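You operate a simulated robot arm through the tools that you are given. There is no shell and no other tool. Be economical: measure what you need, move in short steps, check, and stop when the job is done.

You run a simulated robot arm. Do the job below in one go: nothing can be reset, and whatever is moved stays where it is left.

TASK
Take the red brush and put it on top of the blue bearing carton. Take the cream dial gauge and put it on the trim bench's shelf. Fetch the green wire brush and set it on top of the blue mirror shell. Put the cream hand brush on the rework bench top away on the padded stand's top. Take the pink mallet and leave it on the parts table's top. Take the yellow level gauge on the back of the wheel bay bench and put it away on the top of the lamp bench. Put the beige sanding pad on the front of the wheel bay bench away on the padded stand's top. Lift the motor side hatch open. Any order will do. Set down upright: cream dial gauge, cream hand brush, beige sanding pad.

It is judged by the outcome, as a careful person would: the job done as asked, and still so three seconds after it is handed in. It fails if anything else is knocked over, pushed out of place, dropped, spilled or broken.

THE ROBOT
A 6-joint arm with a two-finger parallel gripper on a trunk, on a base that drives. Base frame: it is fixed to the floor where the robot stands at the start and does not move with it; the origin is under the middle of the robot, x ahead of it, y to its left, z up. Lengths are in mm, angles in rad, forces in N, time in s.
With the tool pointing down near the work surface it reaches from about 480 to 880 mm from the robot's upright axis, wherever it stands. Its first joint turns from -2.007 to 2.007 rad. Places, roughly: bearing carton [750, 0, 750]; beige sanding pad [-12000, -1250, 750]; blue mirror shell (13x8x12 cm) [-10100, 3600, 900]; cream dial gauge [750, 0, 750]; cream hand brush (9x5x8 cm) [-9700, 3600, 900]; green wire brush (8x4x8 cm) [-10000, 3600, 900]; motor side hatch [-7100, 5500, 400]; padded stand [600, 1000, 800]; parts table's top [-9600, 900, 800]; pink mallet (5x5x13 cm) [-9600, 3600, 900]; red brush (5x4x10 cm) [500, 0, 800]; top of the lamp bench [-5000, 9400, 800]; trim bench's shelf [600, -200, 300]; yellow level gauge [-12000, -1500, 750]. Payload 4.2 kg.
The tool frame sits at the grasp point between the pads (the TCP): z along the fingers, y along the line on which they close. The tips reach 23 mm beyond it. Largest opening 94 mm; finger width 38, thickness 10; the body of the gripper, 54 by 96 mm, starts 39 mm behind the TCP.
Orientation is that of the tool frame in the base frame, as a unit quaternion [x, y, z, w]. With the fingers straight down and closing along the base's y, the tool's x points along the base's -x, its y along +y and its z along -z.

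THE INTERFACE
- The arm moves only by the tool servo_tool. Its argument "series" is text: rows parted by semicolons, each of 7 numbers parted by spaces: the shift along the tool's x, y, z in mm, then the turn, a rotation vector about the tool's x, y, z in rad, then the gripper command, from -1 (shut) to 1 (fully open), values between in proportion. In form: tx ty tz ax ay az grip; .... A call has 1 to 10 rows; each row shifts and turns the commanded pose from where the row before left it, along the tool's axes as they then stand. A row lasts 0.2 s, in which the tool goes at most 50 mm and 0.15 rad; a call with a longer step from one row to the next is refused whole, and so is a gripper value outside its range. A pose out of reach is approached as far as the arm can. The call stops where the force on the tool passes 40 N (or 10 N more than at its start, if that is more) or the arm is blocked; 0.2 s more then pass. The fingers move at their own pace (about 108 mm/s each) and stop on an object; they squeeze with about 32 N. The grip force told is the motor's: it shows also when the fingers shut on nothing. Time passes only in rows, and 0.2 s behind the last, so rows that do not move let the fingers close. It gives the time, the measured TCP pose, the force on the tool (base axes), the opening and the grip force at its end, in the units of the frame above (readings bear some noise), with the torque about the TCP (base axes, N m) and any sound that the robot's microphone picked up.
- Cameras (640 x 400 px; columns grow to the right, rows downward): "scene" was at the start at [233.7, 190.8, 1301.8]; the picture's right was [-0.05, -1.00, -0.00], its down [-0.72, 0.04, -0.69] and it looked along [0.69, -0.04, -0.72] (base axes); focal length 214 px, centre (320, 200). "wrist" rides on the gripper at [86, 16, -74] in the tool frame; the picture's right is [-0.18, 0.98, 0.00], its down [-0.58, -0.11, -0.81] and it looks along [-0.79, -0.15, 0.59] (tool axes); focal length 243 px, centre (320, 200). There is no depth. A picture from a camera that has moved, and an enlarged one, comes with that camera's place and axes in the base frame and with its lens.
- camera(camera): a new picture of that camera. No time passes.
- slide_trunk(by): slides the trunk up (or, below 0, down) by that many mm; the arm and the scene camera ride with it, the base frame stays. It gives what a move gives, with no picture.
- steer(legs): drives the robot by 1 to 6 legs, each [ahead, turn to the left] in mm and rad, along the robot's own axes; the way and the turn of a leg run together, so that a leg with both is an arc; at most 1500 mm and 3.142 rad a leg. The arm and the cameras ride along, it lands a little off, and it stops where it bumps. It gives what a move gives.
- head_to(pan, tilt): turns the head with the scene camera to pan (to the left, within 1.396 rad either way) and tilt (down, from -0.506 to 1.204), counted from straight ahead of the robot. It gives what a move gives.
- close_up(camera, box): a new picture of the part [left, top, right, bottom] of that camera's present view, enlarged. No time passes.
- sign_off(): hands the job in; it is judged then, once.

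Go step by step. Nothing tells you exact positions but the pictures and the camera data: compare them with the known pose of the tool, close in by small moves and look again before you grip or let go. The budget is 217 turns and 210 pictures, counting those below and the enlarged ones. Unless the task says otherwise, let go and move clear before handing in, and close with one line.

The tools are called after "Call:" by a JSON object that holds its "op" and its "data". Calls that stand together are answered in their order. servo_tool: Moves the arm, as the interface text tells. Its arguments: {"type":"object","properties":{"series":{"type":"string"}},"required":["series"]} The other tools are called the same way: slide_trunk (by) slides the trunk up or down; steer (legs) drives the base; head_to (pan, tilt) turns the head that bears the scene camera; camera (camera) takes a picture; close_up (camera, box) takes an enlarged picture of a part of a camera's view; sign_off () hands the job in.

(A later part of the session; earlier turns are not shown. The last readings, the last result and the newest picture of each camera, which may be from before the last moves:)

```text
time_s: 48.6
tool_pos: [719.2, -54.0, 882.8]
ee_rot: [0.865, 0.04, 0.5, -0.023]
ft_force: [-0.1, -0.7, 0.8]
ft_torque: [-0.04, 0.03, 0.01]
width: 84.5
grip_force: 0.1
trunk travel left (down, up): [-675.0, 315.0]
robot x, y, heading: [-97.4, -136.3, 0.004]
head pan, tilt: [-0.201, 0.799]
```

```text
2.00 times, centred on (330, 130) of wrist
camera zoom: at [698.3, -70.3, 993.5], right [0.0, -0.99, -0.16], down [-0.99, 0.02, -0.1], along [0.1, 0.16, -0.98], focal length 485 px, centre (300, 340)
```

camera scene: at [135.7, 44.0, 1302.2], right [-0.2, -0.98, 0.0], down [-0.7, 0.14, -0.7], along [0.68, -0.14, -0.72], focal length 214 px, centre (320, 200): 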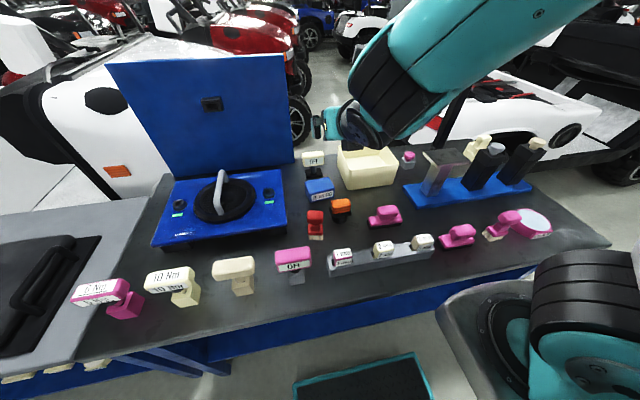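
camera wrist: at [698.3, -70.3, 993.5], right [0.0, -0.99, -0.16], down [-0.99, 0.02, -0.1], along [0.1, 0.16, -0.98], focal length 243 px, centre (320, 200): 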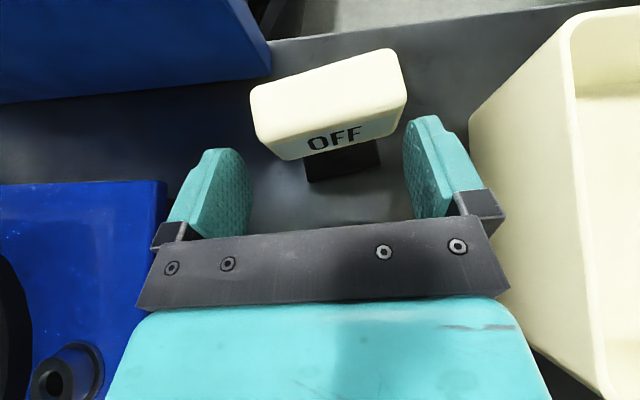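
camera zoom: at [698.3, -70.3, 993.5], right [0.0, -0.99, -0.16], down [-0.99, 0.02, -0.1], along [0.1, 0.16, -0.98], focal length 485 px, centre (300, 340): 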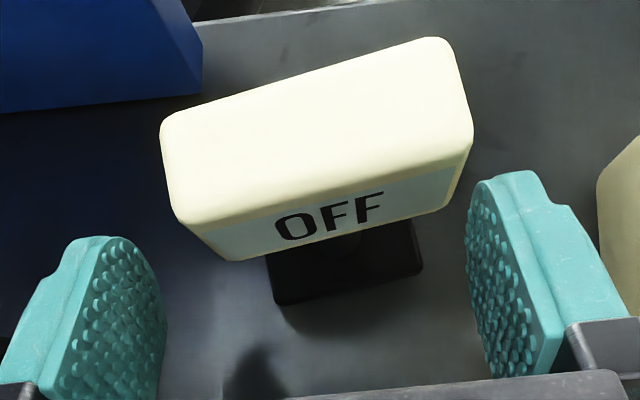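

The gauge is yawed about 0.2 rad; I align the tool with it, then advance.

Call:
{"op": "servo_tool", "data": {"series": "0 5 0 0.091 0 -0.053 0.9;0 5 0 0 0 0 0.9;6 0 15 0 0 0 0.9;0 0 0 0 0 0 0.9"}}

Call:
{"op": "close_up", "data": {"camera": "wrist", "box": [160, 30, 500, 250]}}

```text
time_s: 49.6
tool_pos: [734.7, -59.7, 880.0]
ee_rot: [0.861, 0.085, 0.498, -0.049]
ft_force: [0.3, 0.3, -1.1]
ft_torque: [0.0, 0.02, 0.01]
width: 89.5
grip_force: 0.0
trunk travel left (down, up): [-675.0, 315.0]
robot x, y, heading: [-96.3, -138.8, 0.001]
head pan, tilt: [-0.201, 0.799]
```

```text
1.82 times, centred on (330, 140) of wrist
camera zoom: at [717.2, -79.0, 991.1], right [0.1, -0.98, -0.16], down [-0.99, -0.09, -0.1], along [0.09, 0.17, -0.98], focal length 441 px, centre (302, 309)
```

zoom: 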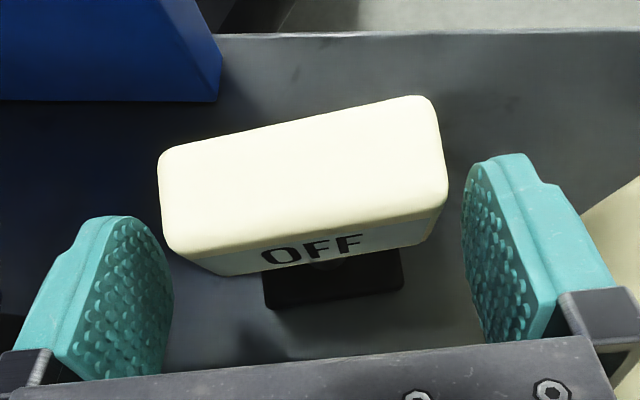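

Call:
{"op": "servo_tool", "data": {"series": "1 -2 11 0 0 0 0.9;0 0 11 0 0 0 0.9;0 0 0 0 0 0 0.9"}}

Call:
{"op": "close_up", "data": {"camera": "wrist", "box": [160, 30, 500, 250]}}

```text
time_s: 50.4
tool_pos: [753.4, -53.4, 870.6]
ee_rot: [0.861, 0.085, 0.498, -0.049]
ft_force: [0.0, 0.7, 0.5]
ft_torque: [0.0, -0.03, -0.01]
width: 89.4
grip_force: 0.1
trunk travel left (down, up): [-675.0, 315.0]
robot x, y, heading: [-95.9, -136.7, -0.003]
head pan, tilt: [-0.201, 0.799]
```

```text
1.82 times, centred on (330, 140) of wrist
camera zoom: at [735.7, -73.1, 981.1], right [0.1, -0.98, -0.16], down [-0.99, -0.09, -0.1], along [0.09, 0.17, -0.98], focal length 441 px, centre (302, 309)
```

zoom: 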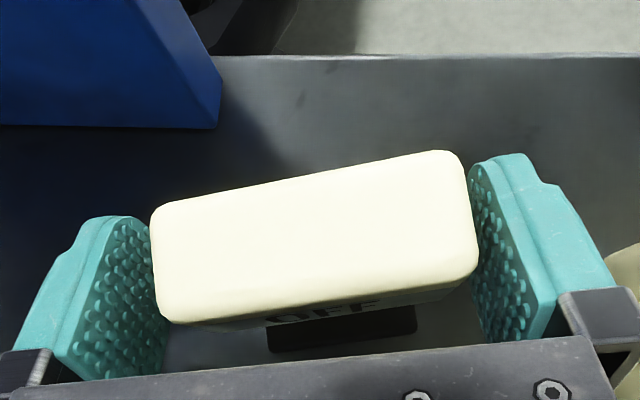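

Call:
{"op": "servo_tool", "data": {"series": "0 0 0 0 0 0 -0.2;0 0 0 0 0 0 -1;0 0 0 0 0 0 -1;0 0 0 0 0 0 -1"}}

Call:
{"op": "camera", "data": {"camera": "wrist"}}

```text
time_s: 51.4
tool_pos: [754.4, -54.4, 870.4]
ee_rot: [0.861, 0.086, 0.498, -0.049]
ft_force: [-0.2, 0.3, 0.2]
ft_torque: [0.11, -0.01, 0.02]
width: 74.7
grip_force: 31.9
trunk travel left (down, up): [-675.0, 315.0]
robot x, y, heading: [-98.5, -135.3, 0.003]
head pan, tilt: [-0.201, 0.799]
```

```text
169 pictures are left
camera wrist: at [735.7, -73.0, 981.1], right [0.1, -0.98, -0.16], down [-0.99, -0.09, -0.1], along [0.09, 0.17, -0.98], focal length 243 px, centre (320, 200)
```

wrist: 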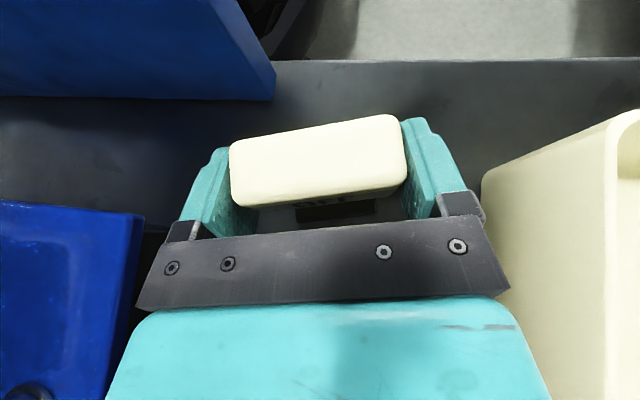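

Gripped (74.7 mm). Lift, back off from the bench, and lower the trunk.

Call:
{"op": "servo_tool", "data": {"series": "30 0 -17 0 0 0 -1;43 0 -25 0 0 0 -1;43 0 -25 0 0 0 -1;43 0 -25 0 0 0 -1"}}

Call:
{"op": "steer", "data": {"legs": [[-680, 0]]}}

Call:
{"op": "slide_trunk", "data": {"by": -500}}

Call:
{"op": "head_to", "data": {"pan": 0, "tilt": 0.4}}

Call:
{"op": "camera", "data": {"camera": "scene"}}

Call:
{"op": "camera", "data": {"camera": "wrist"}}

```text
time_s: 52.4
tool_pos: [747.4, -42.8, 1049.3]
ee_rot: [0.862, 0.079, 0.499, -0.048]
ft_force: [1.1, 0.0, -3.6]
ft_torque: [-0.02, 0.0, 0.0]
width: 74.2
grip_force: 32.1
out of reach, approached as far as the arm can: row 3, 4
trunk travel left (down, up): [-675.0, 315.0]
robot x, y, heading: [-97.0, -136.1, 0.004]
head pan, tilt: [-0.201, 0.799]
```

```text
time_s: 56.2
tool_pos: [71.4, -46.1, 1050.2]
ee_rot: [0.862, 0.077, 0.499, -0.047]
ft_force: [-0.3, 0.1, -2.7]
ft_torque: [0.02, 0.08, -0.02]
width: 73.9
grip_force: 32.0
trunk travel left (down, up): [-675.0, 315.0]
robot x, y, heading: [-777.1, -133.4, -0.006]
head pan, tilt: [-0.201, 0.799]
```

```text
refused: -500 is not a number from -400 to 400
```

```text
time_s: 57.0
tool_pos: [71.6, -46.6, 1050.2]
ee_rot: [0.862, 0.077, 0.5, -0.047]
ft_force: [-0.1, 0.7, -3.2]
ft_torque: [0.0, -0.02, 0.01]
width: 74.2
grip_force: 32.4
trunk travel left (down, up): [-675.0, 315.0]
robot x, y, heading: [-773.8, -132.4, -0.007]
head pan, tilt: [0.0, 0.4]
```

```text
168 pictures are left
camera scene: at [-527.2, 60.0, 1337.2], right [-0.01, -1.0, 0.0], down [-0.39, 0.0, -0.92], along [0.92, 0.0, -0.39], focal length 214 px, centre (320, 200)
```

scene: 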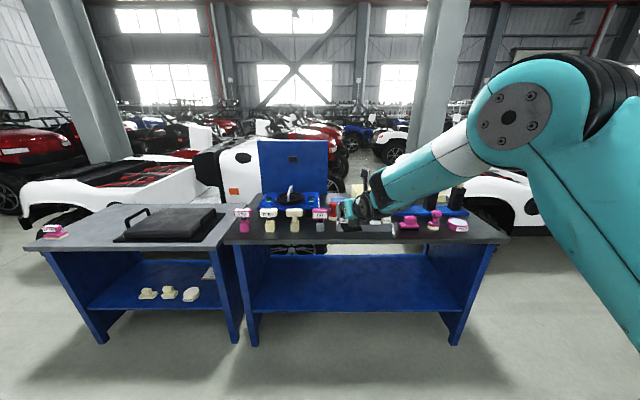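

```text
167 pictures are left
camera wrist: at [52.0, -66.1, 1161.1], right [0.09, -0.98, -0.16], down [-0.99, -0.07, -0.1], along [0.09, 0.17, -0.98], focal length 243 px, centre (320, 200)
```

wrist: 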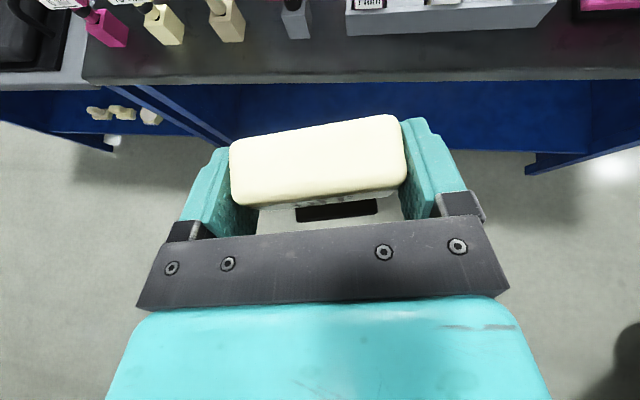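

Call:
{"op": "slide_trunk", "data": {"by": -400}}

Call:
{"op": "slide_trunk", "data": {"by": -100}}

Call:
{"op": "servo_tool", "data": {"series": "-38 0 22 0 0 0 -1;-38 0 22 0 0 0 -1;-33 0 19 0 0 0 -1;0 0 0 0 0 0 -1"}}

Call:
{"op": "head_to", "data": {"pan": 0, "tilt": 0.3}}

Call:
{"op": "camera", "data": {"camera": "scene"}}

Call:
{"op": "camera", "data": {"camera": "wrist"}}

```text
time_s: 60.9
tool_pos: [70.5, -46.6, 650.5]
ee_rot: [0.862, 0.077, 0.498, -0.047]
ft_force: [-0.3, 0.0, -2.5]
ft_torque: [0.01, 0.03, 0.03]
width: 73.8
grip_force: 32.3
trunk travel left (down, up): [-275.0, 715.0]
robot x, y, heading: [-771.6, -133.5, -0.007]
head pan, tilt: [0.0, 0.4]
```

```text
time_s: 62.2
tool_pos: [68.9, -46.1, 549.2]
ee_rot: [0.862, 0.078, 0.499, -0.048]
ft_force: [0.2, 0.4, -3.0]
ft_torque: [0.01, 0.02, 0.02]
width: 73.9
grip_force: 32.1
trunk travel left (down, up): [-175.0, 815.0]
robot x, y, heading: [-773.9, -131.5, -0.006]
head pan, tilt: [0.0, 0.4]
```

```text
time_s: 63.2
tool_pos: [70.6, -45.0, 424.2]
ee_rot: [0.862, 0.077, 0.499, -0.047]
ft_force: [0.7, -0.3, -2.7]
ft_torque: [0.02, 0.05, -0.01]
width: 73.8
grip_force: 31.5
trunk travel left (down, up): [-175.0, 815.0]
robot x, y, heading: [-772.4, -134.4, -0.008]
head pan, tilt: [0.0, 0.4]
```

```text
time_s: 63.9
tool_pos: [69.1, -44.6, 424.5]
ee_rot: [0.861, 0.078, 0.5, -0.048]
ft_force: [-0.2, -0.5, -2.7]
ft_torque: [0.0, 0.02, 0.01]
width: 74.0
grip_force: 32.6
trunk travel left (down, up): [-175.0, 815.0]
robot x, y, heading: [-772.3, -131.1, -0.006]
head pan, tilt: [0.0, 0.3]
```

```text
166 pictures are left
camera scene: at [-526.6, 60.1, 846.5], right [0.0, -1.0, 0.0], down [-0.3, 0.0, -0.96], along [0.96, 0.0, -0.3], focal length 214 px, centre (320, 200)
```

scene: 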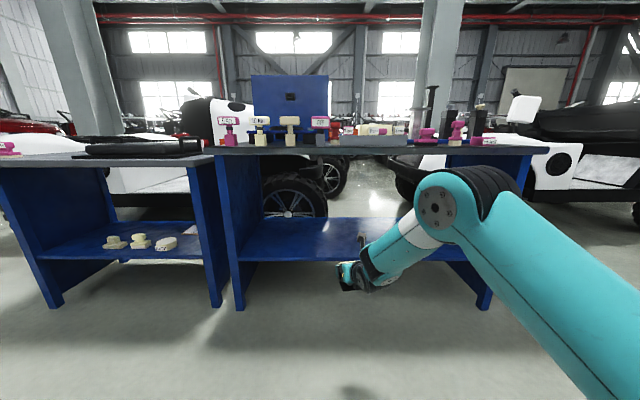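

```text
165 pictures are left
camera wrist: at [51.6, -64.3, 535.2], right [0.09, -0.98, -0.16], down [-0.99, -0.07, -0.1], along [0.09, 0.17, -0.98], focal length 243 px, centre (320, 200)
```

wrist: 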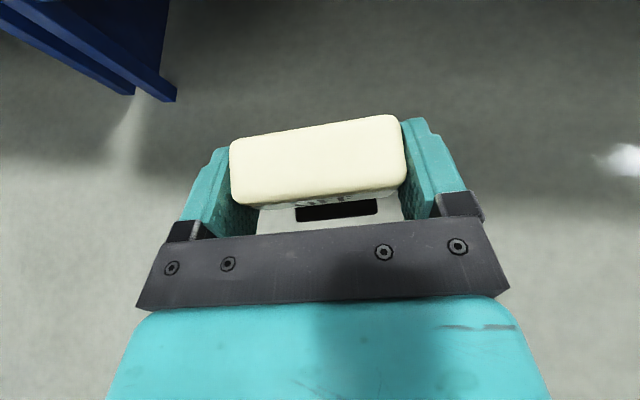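

Elbow clearance under the bench top looks tight, so I lower the trunk further and raise the arm relative to it before driving in.

Call:
{"op": "slide_trunk", "data": {"by": -80}}

Call:
{"op": "servo_tool", "data": {"series": "36 0 -21 0 0 0 -1;36 0 -21 0 0 0 -1;0 0 0 0 0 0 -1"}}

Call:
{"op": "slide_trunk", "data": {"by": -85}}

Call:
{"op": "servo_tool", "data": {"series": "36 0 -21 0 0 0 -1;36 0 -21 0 0 0 -1;0 0 0 0 0 0 -1"}}

Call:
{"op": "camera", "data": {"camera": "scene"}}

```text
time_s: 65.0
tool_pos: [68.7, -44.4, 343.6]
ee_rot: [0.861, 0.078, 0.5, -0.049]
ft_force: [0.8, 0.1, -3.6]
ft_torque: [-0.02, 0.02, 0.01]
width: 74.0
grip_force: 31.9
trunk travel left (down, up): [-95.0, 895.0]
robot x, y, heading: [-777.3, -132.8, -0.003]
head pan, tilt: [0.0, 0.3]
```

```text
time_s: 65.8
tool_pos: [69.3, -44.4, 426.9]
ee_rot: [0.862, 0.078, 0.499, -0.048]
ft_force: [-0.8, -0.6, -2.7]
ft_torque: [0.02, 0.04, -0.01]
width: 73.8
grip_force: 32.2
trunk travel left (down, up): [-95.0, 895.0]
robot x, y, heading: [-769.7, -133.6, -0.004]
head pan, tilt: [0.0, 0.3]
```

```text
time_s: 67.1
tool_pos: [70.3, -44.2, 342.3]
ee_rot: [0.862, 0.078, 0.499, -0.048]
ft_force: [-0.7, 0.3, -3.1]
ft_torque: [-0.01, -0.01, 0.02]
width: 73.6
grip_force: 31.9
trunk travel left (down, up): [-10.0, 980.0]
robot x, y, heading: [-770.6, -129.2, -0.005]
head pan, tilt: [0.0, 0.3]
```

```text
time_s: 67.9
tool_pos: [67.7, -45.6, 424.6]
ee_rot: [0.862, 0.073, 0.499, -0.047]
ft_force: [0.8, 0.0, -2.1]
ft_torque: [0.01, 0.02, -0.01]
width: 74.0
grip_force: 31.7
trunk travel left (down, up): [-10.0, 980.0]
robot x, y, heading: [-774.4, -137.0, -0.004]
head pan, tilt: [0.0, 0.3]
```

```text
164 pictures are left
camera scene: at [-526.6, 60.1, 681.6], right [0.0, -1.0, 0.0], down [-0.3, 0.0, -0.96], along [0.96, 0.0, -0.3], focal length 214 px, centre (320, 200)
```

scene: 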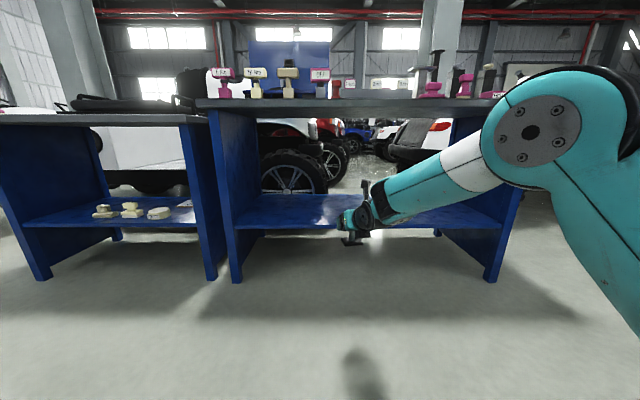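

Call:
{"op": "steer", "data": {"legs": [[345, 0]]}}

Call:
{"op": "camera", "data": {"camera": "scene"}}

Call:
{"op": "camera", "data": {"camera": "wrist"}}

```text
time_s: 70.1
tool_pos: [413.7, -47.7, 425.1]
ee_rot: [0.862, 0.072, 0.5, -0.047]
ft_force: [-0.8, -0.9, -3.2]
ft_torque: [0.0, 0.05, -0.01]
width: 73.8
grip_force: 31.9
trunk travel left (down, up): [-10.0, 980.0]
robot x, y, heading: [-428.4, -139.6, -0.006]
head pan, tilt: [0.0, 0.3]
```

```text
163 pictures are left
camera scene: at [-180.6, 58.4, 681.6], right [0.0, -1.0, 0.0], down [-0.3, 0.0, -0.96], along [0.96, 0.0, -0.3], focal length 214 px, centre (320, 200)
```

scene: 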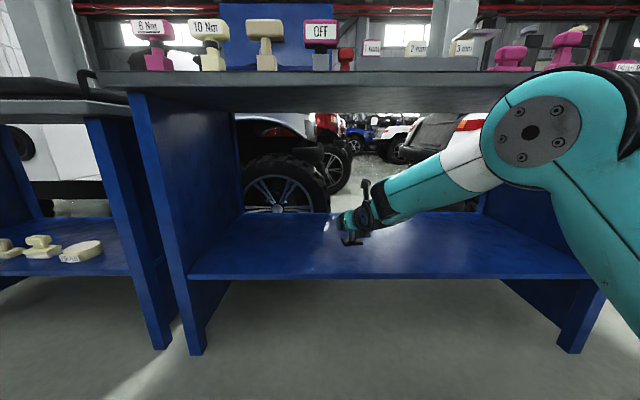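

```text
162 pictures are left
camera wrist: at [395.1, -66.4, 536.1], right [0.08, -0.98, -0.17], down [-0.99, -0.06, -0.1], along [0.09, 0.18, -0.98], focal length 243 px, centre (320, 200)
```

wrist: 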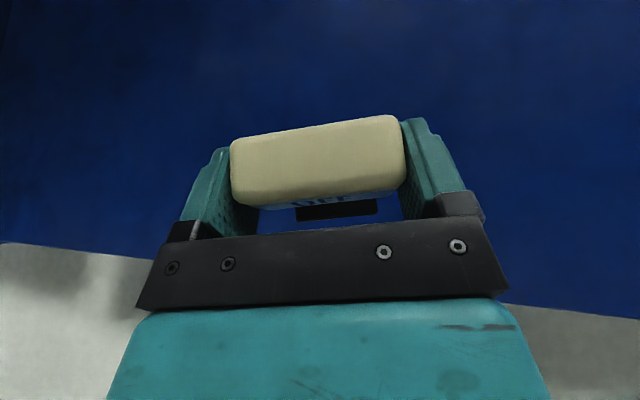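

Call:
{"op": "servo_tool", "data": {"series": "-26 0 15 0 0 0 -1;-13 0 7.5 0 0 0 -1;0 0 0 0 0 0 -1"}}

Call:
{"op": "close_up", "data": {"camera": "scene", "box": [280, 160, 440, 290]}}

```text
time_s: 70.9
tool_pos: [413.1, -46.7, 381.2]
ee_rot: [0.862, 0.073, 0.499, -0.048]
ft_force: [-0.1, -0.7, -3.8]
ft_torque: [-0.01, 0.02, -0.04]
width: 73.7
grip_force: 31.7
trunk travel left (down, up): [-10.0, 980.0]
robot x, y, heading: [-428.1, -134.3, -0.006]
head pan, tilt: [0.0, 0.3]
```

```text
3.08 times, centred on (360, 225) of scene
camera zoom: at [-180.6, 58.4, 681.6], right [0.0, -1.0, 0.0], down [-0.3, 0.0, -0.96], along [0.96, 0.0, -0.3], focal length 660 px, centre (197, 123)
```

zoom: 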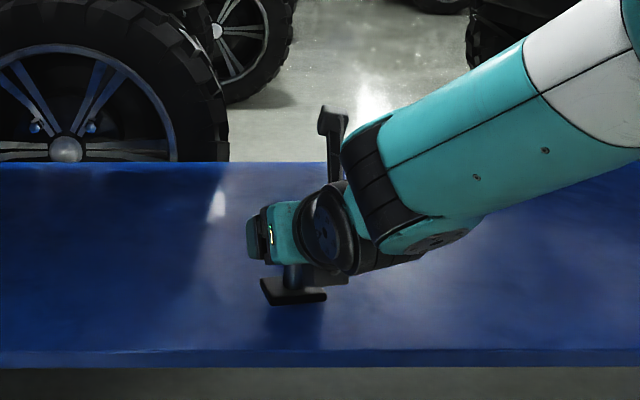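

Call:
{"op": "servo_tool", "data": {"series": "-4.3 0 2.5 0 0 0 -1;-2.6 0 1.5 0 0 0 -1;0 0 0 0 0 0 -1"}}

Call:
{"op": "servo_tool", "data": {"series": "-2.6 0 1.5 0 0 0 -1;0 0 0 0 0 0 -1"}}

Call:
{"op": "servo_tool", "data": {"series": "-1.7 0 1 0 0 0 -1;0 0 0 0 0 0 -1"}}

Call:
{"op": "close_up", "data": {"camera": "scene", "box": [280, 160, 440, 290]}}

```text
time_s: 71.7
tool_pos: [413.3, -45.7, 372.7]
ee_rot: [0.862, 0.073, 0.5, -0.048]
ft_force: [0.3, 0.0, -3.4]
ft_torque: [-0.04, 0.03, 0.02]
width: 73.8
grip_force: 32.3
trunk travel left (down, up): [-10.0, 980.0]
robot x, y, heading: [-427.7, -133.6, -0.001]
head pan, tilt: [0.0, 0.3]
```

```text
time_s: 72.3
tool_pos: [414.5, -45.5, 370.3]
ee_rot: [0.861, 0.073, 0.501, -0.048]
ft_force: [-2.1, -0.4, 5.0]
ft_torque: [-0.26, 0.24, -0.07]
width: 73.9
grip_force: 31.2
trunk travel left (down, up): [-10.0, 980.0]
robot x, y, heading: [-424.8, -134.5, -0.003]
head pan, tilt: [0.0, 0.3]
```

```text
time_s: 72.9
tool_pos: [413.4, -44.8, 370.3]
ee_rot: [0.861, 0.072, 0.502, -0.047]
ft_force: [-3.3, -0.6, 18.6]
ft_torque: [-0.66, 0.36, -0.04]
width: 74.0
grip_force: 32.0
trunk travel left (down, up): [-10.0, 980.0]
robot x, y, heading: [-425.7, -139.3, -0.004]
head pan, tilt: [0.0, 0.3]
```

```text
3.08 times, centred on (360, 225) of scene
camera zoom: at [-181.1, 58.3, 682.0], right [0.0, -1.0, 0.0], down [-0.3, 0.0, -0.96], along [0.96, 0.0, -0.3], focal length 660 px, centre (197, 123)
```

zoom: 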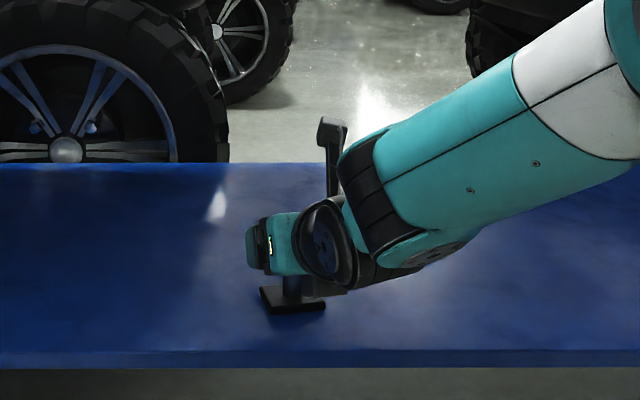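

Contact at z≈370. Relax slightly, release and retract along the tool axis.

Call:
{"op": "servo_tool", "data": {"series": "1 0 -0.5 0 0 0 -1;0 0 0 0 0 0 0.8;0 0 0 0 0 0 0.95;0 0 0 0 0 0 0.95;0 0 -20 0 0 0 0.95;0 0 -30 0 0 0 0.95;0 0 -40 0 0 0 0.95"}}

Call:
{"op": "close_up", "data": {"camera": "scene", "box": [280, 160, 440, 290]}}

Call:
{"op": "camera", "data": {"camera": "wrist"}}

```text
time_s: 74.5
tool_pos: [337.1, -60.1, 415.3]
ee_rot: [0.862, 0.073, 0.499, -0.048]
ft_force: [0.1, 0.0, 0.0]
ft_torque: [0.01, -0.04, 0.01]
width: 92.0
grip_force: 0.1
trunk travel left (down, up): [-10.0, 980.0]
robot x, y, heading: [-427.7, -133.8, -0.007]
head pan, tilt: [0.0, 0.3]
```

```text
3.08 times, centred on (360, 225) of scene
camera zoom: at [-180.6, 58.4, 681.5], right [0.0, -1.0, 0.0], down [-0.3, 0.0, -0.96], along [0.96, 0.0, -0.3], focal length 660 px, centre (197, 123)
```

zoom: 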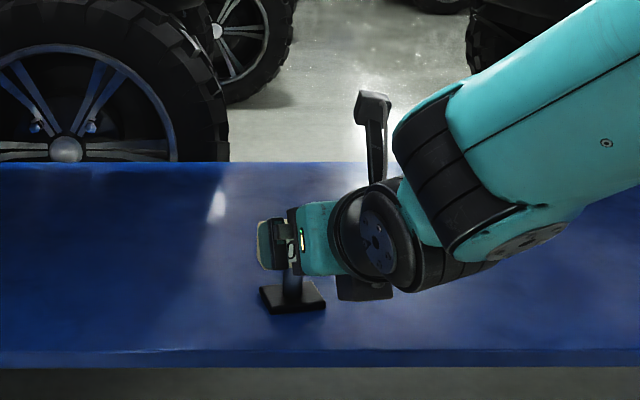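

```text
158 pictures are left
camera wrist: at [318.2, -79.1, 524.9], right [0.08, -0.98, -0.17], down [-0.99, -0.06, -0.1], along [0.09, 0.18, -0.98], focal length 243 px, centre (320, 200)
```

wrist: 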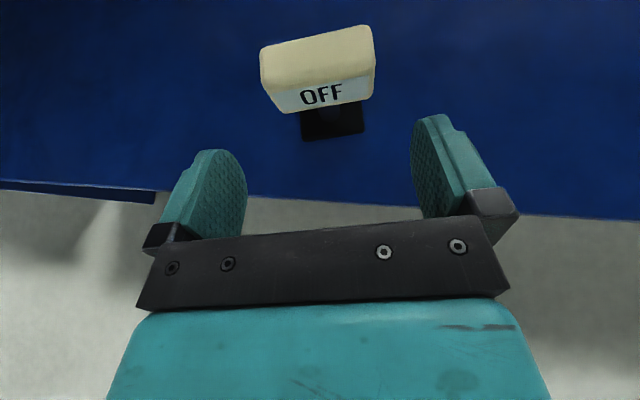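

The gauge stands on the shelf. I back off, raise the trunk and return the tool to pointing straight down.

Call:
{"op": "steer", "data": {"legs": [[-350, 0]]}}

Call:
{"op": "slide_trunk", "data": {"by": 400}}

Call:
{"op": "slide_trunk", "data": {"by": 265}}

Call:
{"op": "servo_tool", "data": {"series": "0 0 0 0 -0.15 0 1;0 0 0 0 -0.15 0 1;0 0 0 0 -0.15 0 1;0 0 0 0 -0.15 0 1;0 0 0 0 -0.15 0 1;0 0 0 0 -0.15 0 1;0 0 0 0 -0.15 0 1;0 0 0 0 0 0.15 1;0 0 0 0 0 0.15 1;0 0 0 0 0 0.15 1"}}

Call:
{"op": "servo_tool", "data": {"series": "0 0 0 0 0 0.15 1;0 0 0 0 0 0.15 1;0 0 0 0 0 0.15 1;0 0 0 0 0 0.15 1;0 0 0 0 0 0.15 1;0 0 0 0 0 0.15 1;0 0 0 0 0 0.15 1;0 0 0 0 0 0.15 1;0 0 0 0 0 0.15 1;0 0 0 0 0 0.15 1"}}

Call:
{"op": "servo_tool", "data": {"series": "0 0 0 0 0 0.15 1;0 0 0 0 0 0.15 1;0 0 0 0 0 0.15 1;0 0 0 0 0 0.15 1;0 0 0 0 0 0.15 1;0 0 0 0 0 0.15 1;0 0 0 0 0 0.15 1;0 0 0 0 0 0.15 1;0 0 0 0 0 0.15 1"}}

```text
time_s: 76.8
tool_pos: [-15.9, -55.3, 414.2]
ee_rot: [0.862, 0.073, 0.5, -0.048]
ft_force: [0.1, -0.5, -0.7]
ft_torque: [-0.02, -0.02, 0.02]
width: 91.9
grip_force: 0.1
trunk travel left (down, up): [-10.0, 980.0]
robot x, y, heading: [-779.0, -135.8, -0.006]
head pan, tilt: [0.0, 0.3]
```

```text
time_s: 80.6
tool_pos: [-16.8, -56.7, 813.2]
ee_rot: [0.862, 0.073, 0.5, -0.047]
ft_force: [-0.4, 0.2, -0.3]
ft_torque: [0.0, -0.01, 0.0]
width: 91.9
grip_force: 0.2
trunk travel left (down, up): [-410.0, 580.0]
robot x, y, heading: [-777.3, -130.1, -0.002]
head pan, tilt: [0.0, 0.3]
```

```text
time_s: 83.3
tool_pos: [-15.5, -57.0, 1079.6]
ee_rot: [0.861, 0.073, 0.5, -0.048]
ft_force: [-0.2, 0.0, -0.5]
ft_torque: [-0.02, -0.03, 0.02]
width: 91.7
grip_force: 0.1
trunk travel left (down, up): [-675.0, 315.0]
robot x, y, heading: [-778.1, -134.4, -0.003]
head pan, tilt: [0.0, 0.3]
```

```text
time_s: 85.5
tool_pos: [-16.4, -55.9, 1079.3]
ee_rot: [0.99, -0.138, -0.001, -0.004]
ft_force: [0.2, -0.3, -0.2]
ft_torque: [0.01, -0.02, -0.03]
width: 94.1
grip_force: 0.0
trunk travel left (down, up): [-675.0, 315.0]
robot x, y, heading: [-780.6, -133.1, -0.002]
head pan, tilt: [0.0, 0.3]
```

```text
time_s: 87.7
tool_pos: [-15.7, -57.4, 1077.9]
ee_rot: [-0.631, 0.776, 0.004, 0.002]
ft_force: [-0.3, 0.4, -0.3]
ft_torque: [0.0, 0.0, 0.01]
width: 93.8
grip_force: 0.0
trunk travel left (down, up): [-675.0, 315.0]
robot x, y, heading: [-780.6, -135.9, 0.002]
head pan, tilt: [0.0, 0.3]
```

```text
time_s: 89.7
tool_pos: [-16.2, -56.5, 1080.0]
ee_rot: [-0.007, 1.0, 0.005, 0.001]
ft_force: [-1.0, 0.9, -0.2]
ft_torque: [0.01, 0.01, -0.02]
width: 94.0
grip_force: 0.0
trunk travel left (down, up): [-675.0, 315.0]
robot x, y, heading: [-781.5, -134.6, -0.002]
head pan, tilt: [0.0, 0.3]
```

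Call:
{"op": "steer", "data": {"legs": [[600, 0]]}}

Call:
{"op": "servo_tool", "data": {"series": "40 14 10 0 0 0.012 0.7;40 14 20 0 0 0 0.7;38 14 20 0 0 0 0.7;0 0 40 0 0 0 0.7;0 0 0 0 0 0 0.7"}}

Call:
{"op": "camera", "data": {"camera": "wrist"}}

```text
time_s: 93.1
tool_pos: [580.9, -61.9, 1078.6]
ee_rot: [-0.007, 1.0, 0.005, 0.0]
ft_force: [0.0, -0.2, -0.2]
ft_torque: [0.0, 0.03, 0.01]
width: 94.1
grip_force: 0.0
trunk travel left (down, up): [-675.0, 315.0]
robot x, y, heading: [-187.0, -138.6, -0.005]
head pan, tilt: [0.0, 0.3]
```

```text
time_s: 94.3
tool_pos: [461.2, -19.7, 989.4]
ee_rot: [-0.001, 1.0, 0.005, 0.0]
ft_force: [-1.2, 0.1, 0.8]
ft_torque: [0.01, 0.0, -0.02]
width: 79.7
grip_force: 0.0
trunk travel left (down, up): [-675.0, 315.0]
robot x, y, heading: [-186.7, -135.0, -0.009]
head pan, tilt: [0.0, 0.3]
```

```text
157 pictures are left
camera wrist: at [374.5, -4.8, 1062.7], right [0.18, 0.98, 0.01], down [0.58, -0.12, 0.81], along [0.79, -0.14, -0.59], focal length 243 px, centre (320, 200)
```

wrist: 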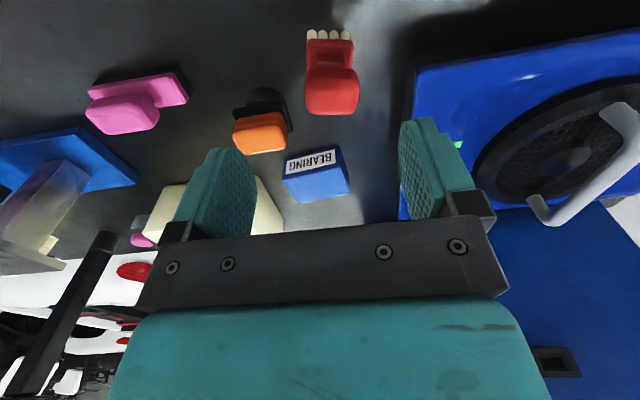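

Call:
{"op": "servo_tool", "data": {"series": "-5 6 30 0 0 0 0.7;0 0 40 0 0 0 0.7;0 0 38 0 0 0 0.7;0 0 0 0 0 0 -1;0 0 0 0 0 0 -1;0 0 0 0 0 0 -1;0 0 -40 0 0 0 -1;0 0 -40 0 0 0 -1;0 0 -40 0 0 0 -1"}}

Call:
{"op": "servo_tool", "data": {"series": "-45 0 0 0 0 0 -1;-45 -20 0 0 0 0 -1;-45 -10 0 0 0 0 -1;0 0 0 0 0 0 -1"}}

Call:
{"op": "camera", "data": {"camera": "wrist"}}

Call:
{"op": "head_to", "data": {"pan": -0.05, "tilt": 0.8}}

Call:
{"op": "camera", "data": {"camera": "scene"}}

```text
time_s: 96.3
tool_pos: [467.0, -14.7, 1001.9]
ee_rot: [-0.001, 1.0, 0.004, 0.0]
ft_force: [0.3, -0.1, -0.4]
ft_torque: [-0.01, 0.03, 0.01]
width: 45.5
grip_force: 31.9
trunk travel left (down, up): [-675.0, 315.0]
robot x, y, heading: [-187.7, -140.4, -0.006]
head pan, tilt: [0.0, 0.3]
```

```text
time_s: 97.3
tool_pos: [603.0, -45.9, 1002.0]
ee_rot: [0.0, 1.0, 0.005, 0.0]
ft_force: [-0.8, -0.6, -0.2]
ft_torque: [-0.02, 0.0, 0.02]
width: 45.5
grip_force: 32.1
trunk travel left (down, up): [-675.0, 315.0]
robot x, y, heading: [-184.1, -135.4, -0.005]
head pan, tilt: [0.0, 0.3]
```

```text
156 pictures are left
camera wrist: at [516.3, -28.9, 1075.1], right [0.18, 0.98, 0.01], down [0.58, -0.12, 0.81], along [0.79, -0.14, -0.59], focal length 243 px, centre (320, 200)
```

wrist: 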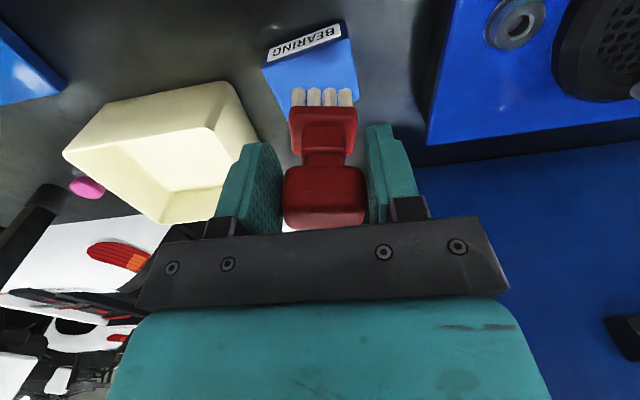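

```text
time_s: 98.2
tool_pos: [602.0, -44.7, 1001.5]
ee_rot: [0.0, 1.0, 0.004, 0.0]
ft_force: [-0.6, 0.4, -0.3]
ft_torque: [-0.05, 0.03, 0.0]
width: 45.2
grip_force: 32.3
trunk travel left (down, up): [-675.0, 315.0]
robot x, y, heading: [-184.7, -135.6, -0.01]
head pan, tilt: [-0.051, 0.799]
```

```text
155 pictures are left
camera scene: at [49.4, 52.0, 1302.3], right [-0.06, -1.0, 0.0], down [-0.72, 0.04, -0.7], along [0.7, -0.04, -0.72], focal length 214 px, centre (320, 200)
```

scene: 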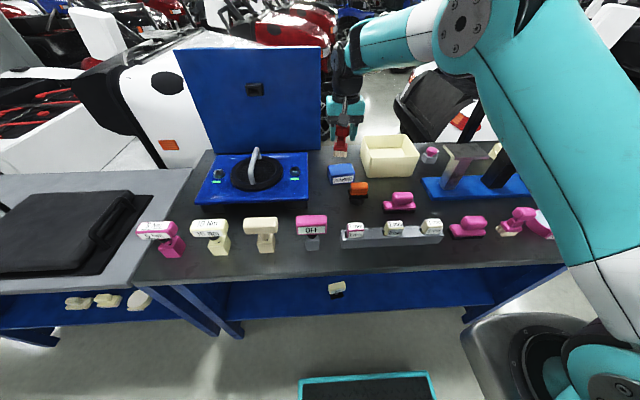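

Carton top centre ≈ (637, -55), z≈838. I move over it and lower the brush gently.

Call:
{"op": "servo_tool", "data": {"series": "-32 -13 0 0 0 0 -1;0 0 35 0 0 0 -1;0 0 33 0 0 0 -1;0 0 0 0 0 0 -1"}}

Call:
{"op": "camera", "data": {"camera": "wrist"}}

Call:
{"op": "close_up", "data": {"camera": "scene", "box": [290, 90, 420, 210]}}

```text
time_s: 99.2
tool_pos: [633.1, -56.8, 932.7]
ee_rot: [-0.002, 1.0, 0.005, 0.001]
ft_force: [1.1, 0.3, 0.6]
ft_torque: [0.0, 0.02, 0.01]
width: 45.4
grip_force: 32.3
trunk travel left (down, up): [-675.0, 315.0]
robot x, y, heading: [-186.1, -137.9, -0.007]
head pan, tilt: [-0.051, 0.799]
```

```text
154 pictures are left
camera wrist: at [546.9, -40.8, 1006.2], right [0.18, 0.98, 0.01], down [0.58, -0.12, 0.81], along [0.79, -0.14, -0.59], focal length 243 px, centre (320, 200)
```

wrist: 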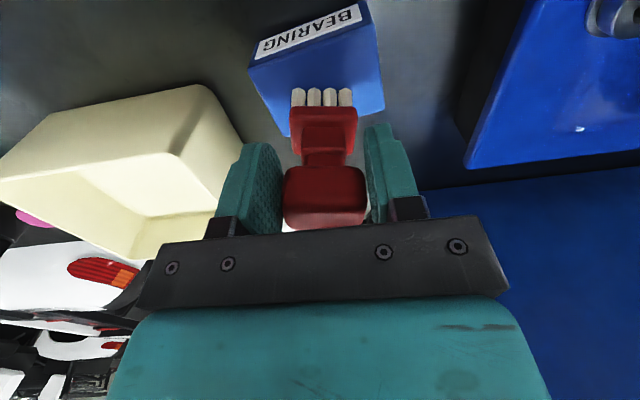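

```text
3.33 times, centred on (355, 150) of scene
camera zoom: at [49.3, 51.9, 1302.2], right [-0.06, -1.0, 0.0], down [-0.72, 0.04, -0.7], along [0.7, -0.04, -0.72], focal length 715 px, centre (203, 367)
```

zoom: 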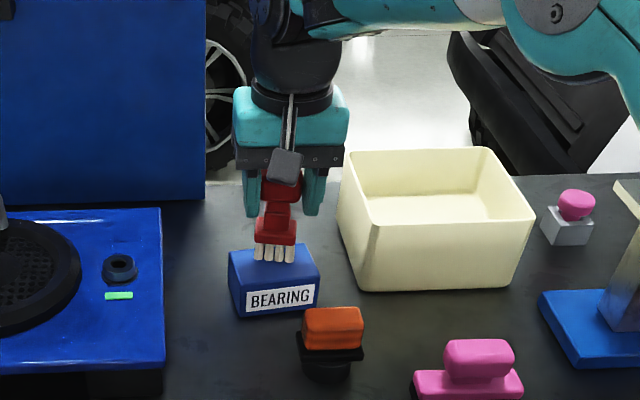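

Call:
{"op": "servo_tool", "data": {"series": "0 0 5 0 0 0 -1;0 0 3 0 0 0 -1;0 0 0 0 0 0 -1"}}

Call:
{"op": "servo_tool", "data": {"series": "0 0 2 0 0 0 -1;0 0 0 0 0 0 -1"}}

Call:
{"op": "servo_tool", "data": {"series": "0 0 2 0 0 0 -1;0 0 0 0 0 0 -1"}}

```text
time_s: 100.0
tool_pos: [634.8, -56.0, 926.8]
ee_rot: [-0.001, 1.0, 0.005, 0.0]
ft_force: [-1.0, -0.2, 6.3]
ft_torque: [-0.23, 0.04, -0.05]
width: 45.0
grip_force: 32.3
trunk travel left (down, up): [-675.0, 315.0]
robot x, y, heading: [-183.3, -137.6, -0.008]
head pan, tilt: [-0.051, 0.799]
```

```text
time_s: 100.6
tool_pos: [634.9, -56.5, 925.4]
ee_rot: [-0.001, 1.0, 0.005, 0.002]
ft_force: [-1.9, -1.1, 21.0]
ft_torque: [-0.54, -0.08, -0.08]
width: 44.8
grip_force: 32.2
trunk travel left (down, up): [-675.0, 315.0]
robot x, y, heading: [-185.2, -136.3, -0.003]
head pan, tilt: [-0.051, 0.799]
```

```text
time_s: 101.2
tool_pos: [634.6, -55.9, 924.9]
ee_rot: [-0.001, 1.0, 0.006, 0.004]
ft_force: [-0.1, -0.2, 36.5]
ft_torque: [-0.32, -0.41, -0.09]
width: 44.8
grip_force: 32.0
trunk travel left (down, up): [-675.0, 315.0]
robot x, y, heading: [-187.1, -132.2, -0.008]
head pan, tilt: [-0.051, 0.799]
```

Call:
{"op": "servo_tool", "data": {"series": "0 0 -4 0 0 0 -1;0 0 0 0 0 0 0.3;0 0 0 0 0 0 0.5;0 0 -25 0 0 0 0.5;0 0 -50 0 0 0 0.5;0 0 -50 0 0 0 0.5"}}

Call:
{"op": "close_up", "data": {"camera": "scene", "box": [290, 90, 420, 210]}}

```text
time_s: 102.6
tool_pos: [633.4, -56.5, 1049.9]
ee_rot: [0.0, 1.0, 0.005, 0.0]
ft_force: [-0.1, -0.4, -0.5]
ft_torque: [-0.01, 0.01, -0.01]
width: 70.5
grip_force: 0.1
trunk travel left (down, up): [-675.0, 315.0]
robot x, y, heading: [-185.7, -132.7, -0.001]
head pan, tilt: [-0.051, 0.799]
```

```text
3.33 times, centred on (355, 150) of scene
camera zoom: at [49.7, 52.0, 1302.1], right [-0.06, -1.0, 0.0], down [-0.72, 0.04, -0.7], along [0.7, -0.04, -0.72], focal length 715 px, centre (203, 367)
```

zoom: 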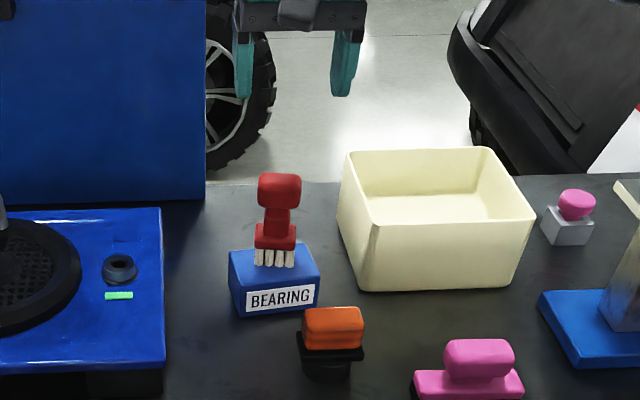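

The red brush stands on the carton. Next I back away, tuck the arm and look towards the other benches.

Call:
{"op": "steer", "data": {"legs": [[-700, 0], [0, 1.57]]}}

Call:
{"op": "servo_tool", "data": {"series": "0 0 0 0 0 0 1;50 0 -20 0 0 0 1;50 0 -20 0 0 0 1;50 0 0 0 0 0 1;50 0 0 0 0 0 1"}}

Call:
{"op": "head_to", "data": {"pan": 0.6, "tilt": 0.2}}

Call:
{"op": "camera", "data": {"camera": "scene"}}

Call:
{"op": "steer", "data": {"legs": [[0, 1.57]]}}

Call:
{"op": "camera", "data": {"camera": "scene"}}

```text
time_s: 110.3
tool_pos: [-963.3, 688.1, 1050.7]
ee_rot: [-0.705, 0.71, 0.004, -0.003]
ft_force: [-0.8, -0.2, 0.7]
ft_torque: [0.05, -0.02, 0.0]
width: 70.5
grip_force: 0.0
trunk travel left (down, up): [-675.0, 315.0]
robot x, y, heading: [-888.3, -132.3, 1.557]
head pan, tilt: [-0.051, 0.799]
```

```text
refused: row 2 steps farther than a row can; nothing moved
```

```text
time_s: 111.3
tool_pos: [-962.1, 688.0, 1050.2]
ee_rot: [-0.705, 0.71, 0.003, -0.003]
ft_force: [0.2, -0.1, -0.5]
ft_torque: [0.04, 0.01, -0.01]
width: 70.4
grip_force: 0.0
trunk travel left (down, up): [-675.0, 315.0]
robot x, y, heading: [-892.4, -133.6, 1.554]
head pan, tilt: [0.6, 0.201]
```

```text
151 pictures are left
camera scene: at [-1132.5, 101.5, 1355.8], right [0.83, 0.55, 0.0], down [0.11, -0.17, -0.98], along [-0.54, 0.82, -0.2], focal length 214 px, centre (320, 200)
```

scene: 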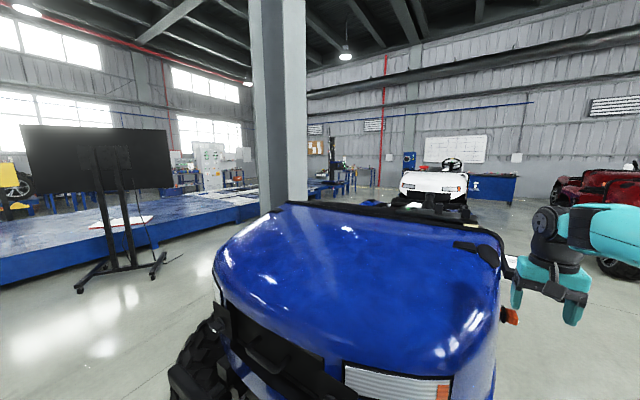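

```text
time_s: 115.5
tool_pos: [-1711.6, -187.7, 1050.0]
ee_rot: [1.0, -0.016, -0.001, 0.004]
ft_force: [-0.1, -0.2, 0.6]
ft_torque: [0.04, -0.03, 0.03]
width: 70.7
grip_force: 0.1
trunk travel left (down, up): [-675.0, 315.0]
robot x, y, heading: [-889.4, -128.4, 3.107]
head pan, tilt: [0.6, 0.201]
```

```text
150 pictures are left
camera scene: at [-1127.2, -370.2, 1355.9], right [-0.53, 0.85, 0.0], down [0.17, 0.11, -0.98], along [-0.83, -0.52, -0.2], focal length 214 px, centre (320, 200)
```

scene: 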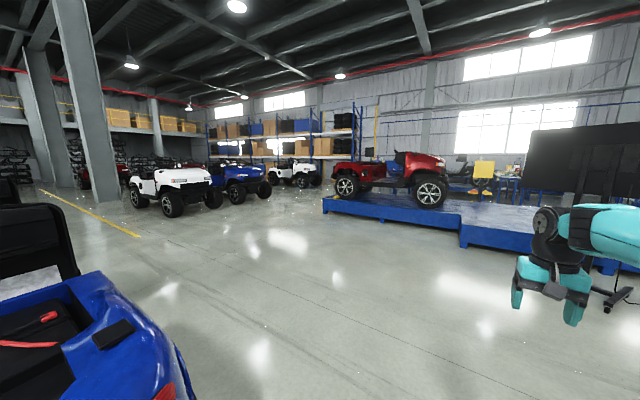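

Call:
{"op": "servo_tool", "data": {"series": "0 0 0 0 0 0 1;45 0 -15 0 0 0 1;45 0 -15 0 0 0 1;45 0 0 0 0 0 1;45 0 0 0 0 0 1;45 0 0 0 0 0 1"}}

Call:
{"op": "head_to", "data": {"pan": -0.5, "tilt": 0.2}}

Call:
{"op": "camera", "data": {"camera": "scene"}}

Call:
{"op": "head_to", "data": {"pan": 0.1, "tilt": 0.2}}

Call:
{"op": "camera", "data": {"camera": "scene"}}

Call:
{"op": "head_to", "data": {"pan": -1.3, "tilt": 0.2}}

Call:
{"op": "camera", "data": {"camera": "scene"}}

```text
time_s: 116.9
tool_pos: [-1486.8, -193.9, 1080.0]
ee_rot: [1.0, -0.015, 0.0, 0.004]
ft_force: [-0.2, 1.1, -0.6]
ft_torque: [-0.05, -0.03, -0.03]
width: 94.0
grip_force: 0.1
trunk travel left (down, up): [-675.0, 315.0]
robot x, y, heading: [-889.4, -132.2, 3.101]
head pan, tilt: [0.6, 0.201]
```

```text
time_s: 118.2
tool_pos: [-1486.7, -193.1, 1081.0]
ee_rot: [1.0, -0.015, -0.002, 0.004]
ft_force: [0.2, 0.1, 0.3]
ft_torque: [-0.02, 0.0, 0.0]
width: 93.9
grip_force: 0.1
trunk travel left (down, up): [-675.0, 315.0]
robot x, y, heading: [-892.8, -131.0, 3.108]
head pan, tilt: [-0.499, 0.201]
```

```text
149 pictures are left
camera scene: at [-1128.3, -272.9, 1355.9], right [0.51, 0.86, 0.0], down [0.17, -0.1, -0.98], along [-0.84, 0.5, -0.2], focal length 214 px, centre (320, 200)
```

scene: 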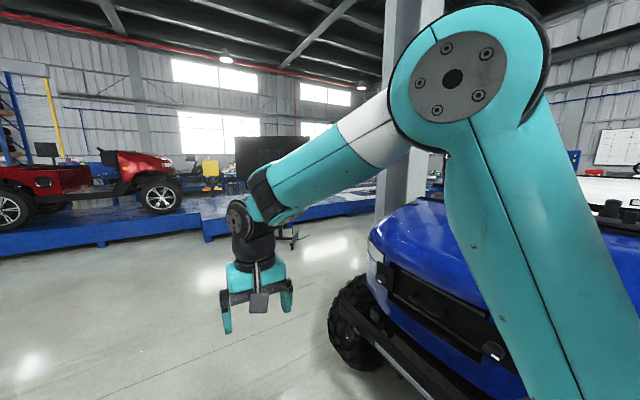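

```text
time_s: 119.2
tool_pos: [-1485.8, -194.1, 1079.3]
ee_rot: [1.0, -0.015, -0.001, 0.005]
ft_force: [0.2, -0.7, -0.3]
ft_torque: [-0.01, -0.02, 0.0]
width: 94.0
grip_force: 0.0
trunk travel left (down, up): [-675.0, 315.0]
robot x, y, heading: [-889.0, -129.9, 3.105]
head pan, tilt: [0.099, 0.201]
```

```text
148 pictures are left
camera scene: at [-1141.3, -326.2, 1355.9], right [-0.06, 1.0, 0.0], down [0.2, 0.01, -0.98], along [-0.98, -0.06, -0.2], focal length 214 px, centre (320, 200)
```

scene: 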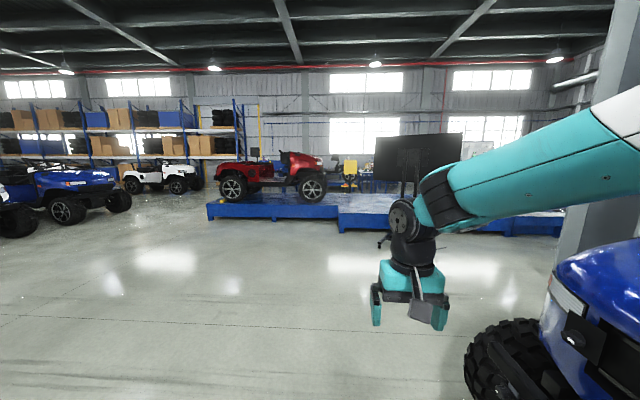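

```text
time_s: 120.8
tool_pos: [-1486.1, -193.7, 1082.1]
ee_rot: [1.0, -0.015, -0.001, 0.004]
ft_force: [-0.3, 1.1, 0.7]
ft_torque: [0.01, 0.0, 0.01]
width: 94.0
grip_force: 0.0
trunk travel left (down, up): [-675.0, 315.0]
robot x, y, heading: [-890.9, -131.5, 3.105]
head pan, tilt: [-1.3, 0.201]
```

```text
147 pictures are left
camera scene: at [-1069.8, -229.9, 1355.9], right [0.97, 0.23, 0.0], down [0.05, -0.19, -0.98], along [-0.23, 0.95, -0.2], focal length 214 px, centre (320, 200)
```

scene: 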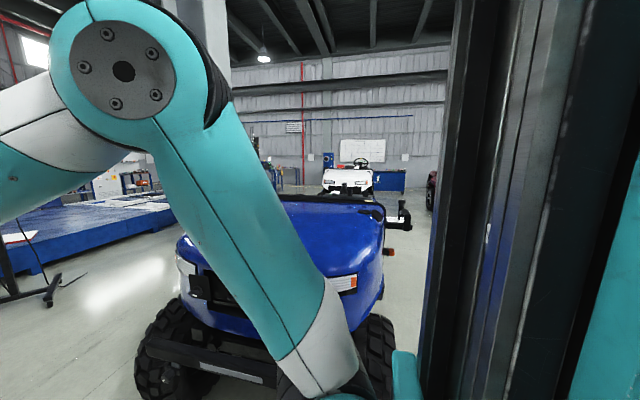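

The platform with the red buggy blocks straight ahead; there's a corridor in front of it to the right, leading towards the motor and lamp bench. I drive ahead and turn right, then look.

Call:
{"op": "steer", "data": {"legs": [[1400, 0], [1300, 0], [0, -1.53]]}}

Call:
{"op": "head_to", "data": {"pan": 0.3, "tilt": 0.2}}

Call:
{"op": "camera", "data": {"camera": "scene"}}

Call:
{"op": "head_to", "data": {"pan": 1.1, "tilt": 0.2}}

Call:
{"op": "camera", "data": {"camera": "scene"}}

```text
time_s: 137.6
tool_pos: [-3653.5, 569.1, 1081.1]
ee_rot: [-0.703, 0.711, 0.004, -0.002]
ft_force: [1.1, 0.2, -0.5]
ft_torque: [-0.01, -0.03, 0.01]
width: 93.9
grip_force: 0.0
trunk travel left (down, up): [-675.0, 315.0]
robot x, y, heading: [-3583.4, -25.8, 1.551]
head pan, tilt: [-1.3, 0.201]
```

```text
time_s: 139.3
tool_pos: [-3653.0, 570.0, 1080.0]
ee_rot: [-0.703, 0.711, 0.004, -0.002]
ft_force: [0.4, 0.9, -0.1]
ft_torque: [0.01, -0.01, -0.03]
width: 93.9
grip_force: 0.0
trunk travel left (down, up): [-675.0, 315.0]
robot x, y, heading: [-3578.2, -26.1, 1.546]
head pan, tilt: [0.3, 0.201]
```

```text
146 pictures are left
camera scene: at [-3797.7, 221.0, 1355.9], right [0.96, 0.27, 0.0], down [0.05, -0.19, -0.98], along [-0.27, 0.94, -0.2], focal length 214 px, centre (320, 200)
```

scene: 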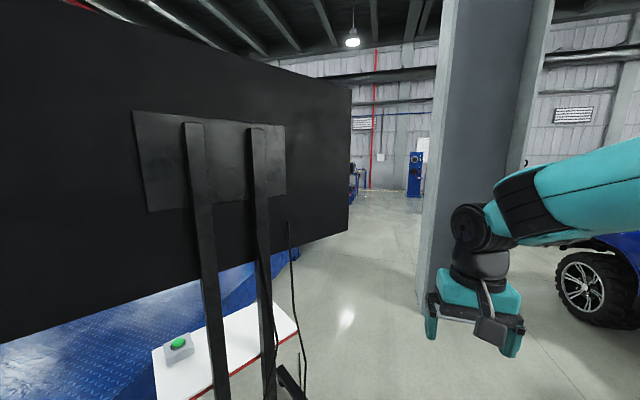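

```text
time_s: 140.4
tool_pos: [-3653.5, 569.5, 1080.3]
ee_rot: [-0.702, 0.712, 0.003, -0.003]
ft_force: [-0.2, -0.1, -0.9]
ft_torque: [-0.02, 0.02, 0.01]
width: 94.1
grip_force: 0.1
trunk travel left (down, up): [-675.0, 315.0]
robot x, y, heading: [-3582.6, -23.8, 1.544]
head pan, tilt: [1.1, 0.201]
```

```text
145 pictures are left
camera scene: at [-3854.2, 175.6, 1355.9], right [0.47, 0.88, 0.0], down [0.18, -0.09, -0.98], along [-0.86, 0.46, -0.2], focal length 214 px, centre (320, 200)
```

scene: 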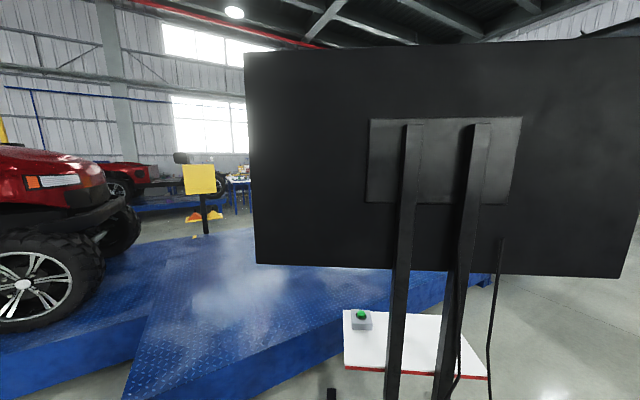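

Call:
{"op": "head_to", "data": {"pan": 0.1, "tilt": 0.6}}

Call:
{"op": "camera", "data": {"camera": "scene"}}

```text
time_s: 141.7
tool_pos: [-3652.7, 570.4, 1080.8]
ee_rot: [-0.703, 0.711, 0.003, -0.002]
ft_force: [0.3, 0.5, 0.4]
ft_torque: [-0.03, 0.02, -0.01]
width: 93.9
grip_force: 0.1
trunk travel left (down, up): [-675.0, 315.0]
robot x, y, heading: [-3580.8, -23.0, 1.548]
head pan, tilt: [0.099, 0.6]
```

```text
144 pictures are left
camera scene: at [-3779.1, 219.5, 1319.1], right [1.0, 0.08, 0.0], down [0.04, -0.56, -0.83], along [-0.06, 0.82, -0.56], focal length 214 px, centre (320, 200)
```

scene: 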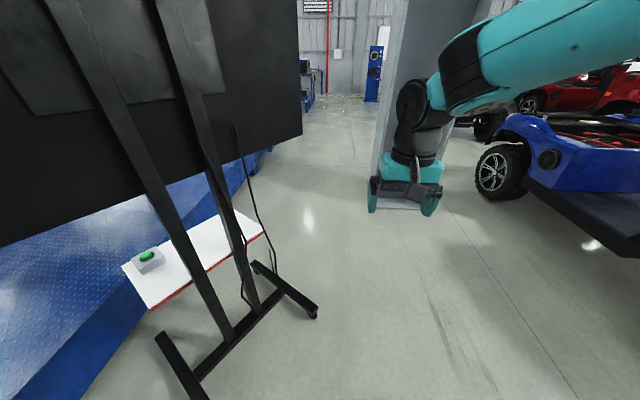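

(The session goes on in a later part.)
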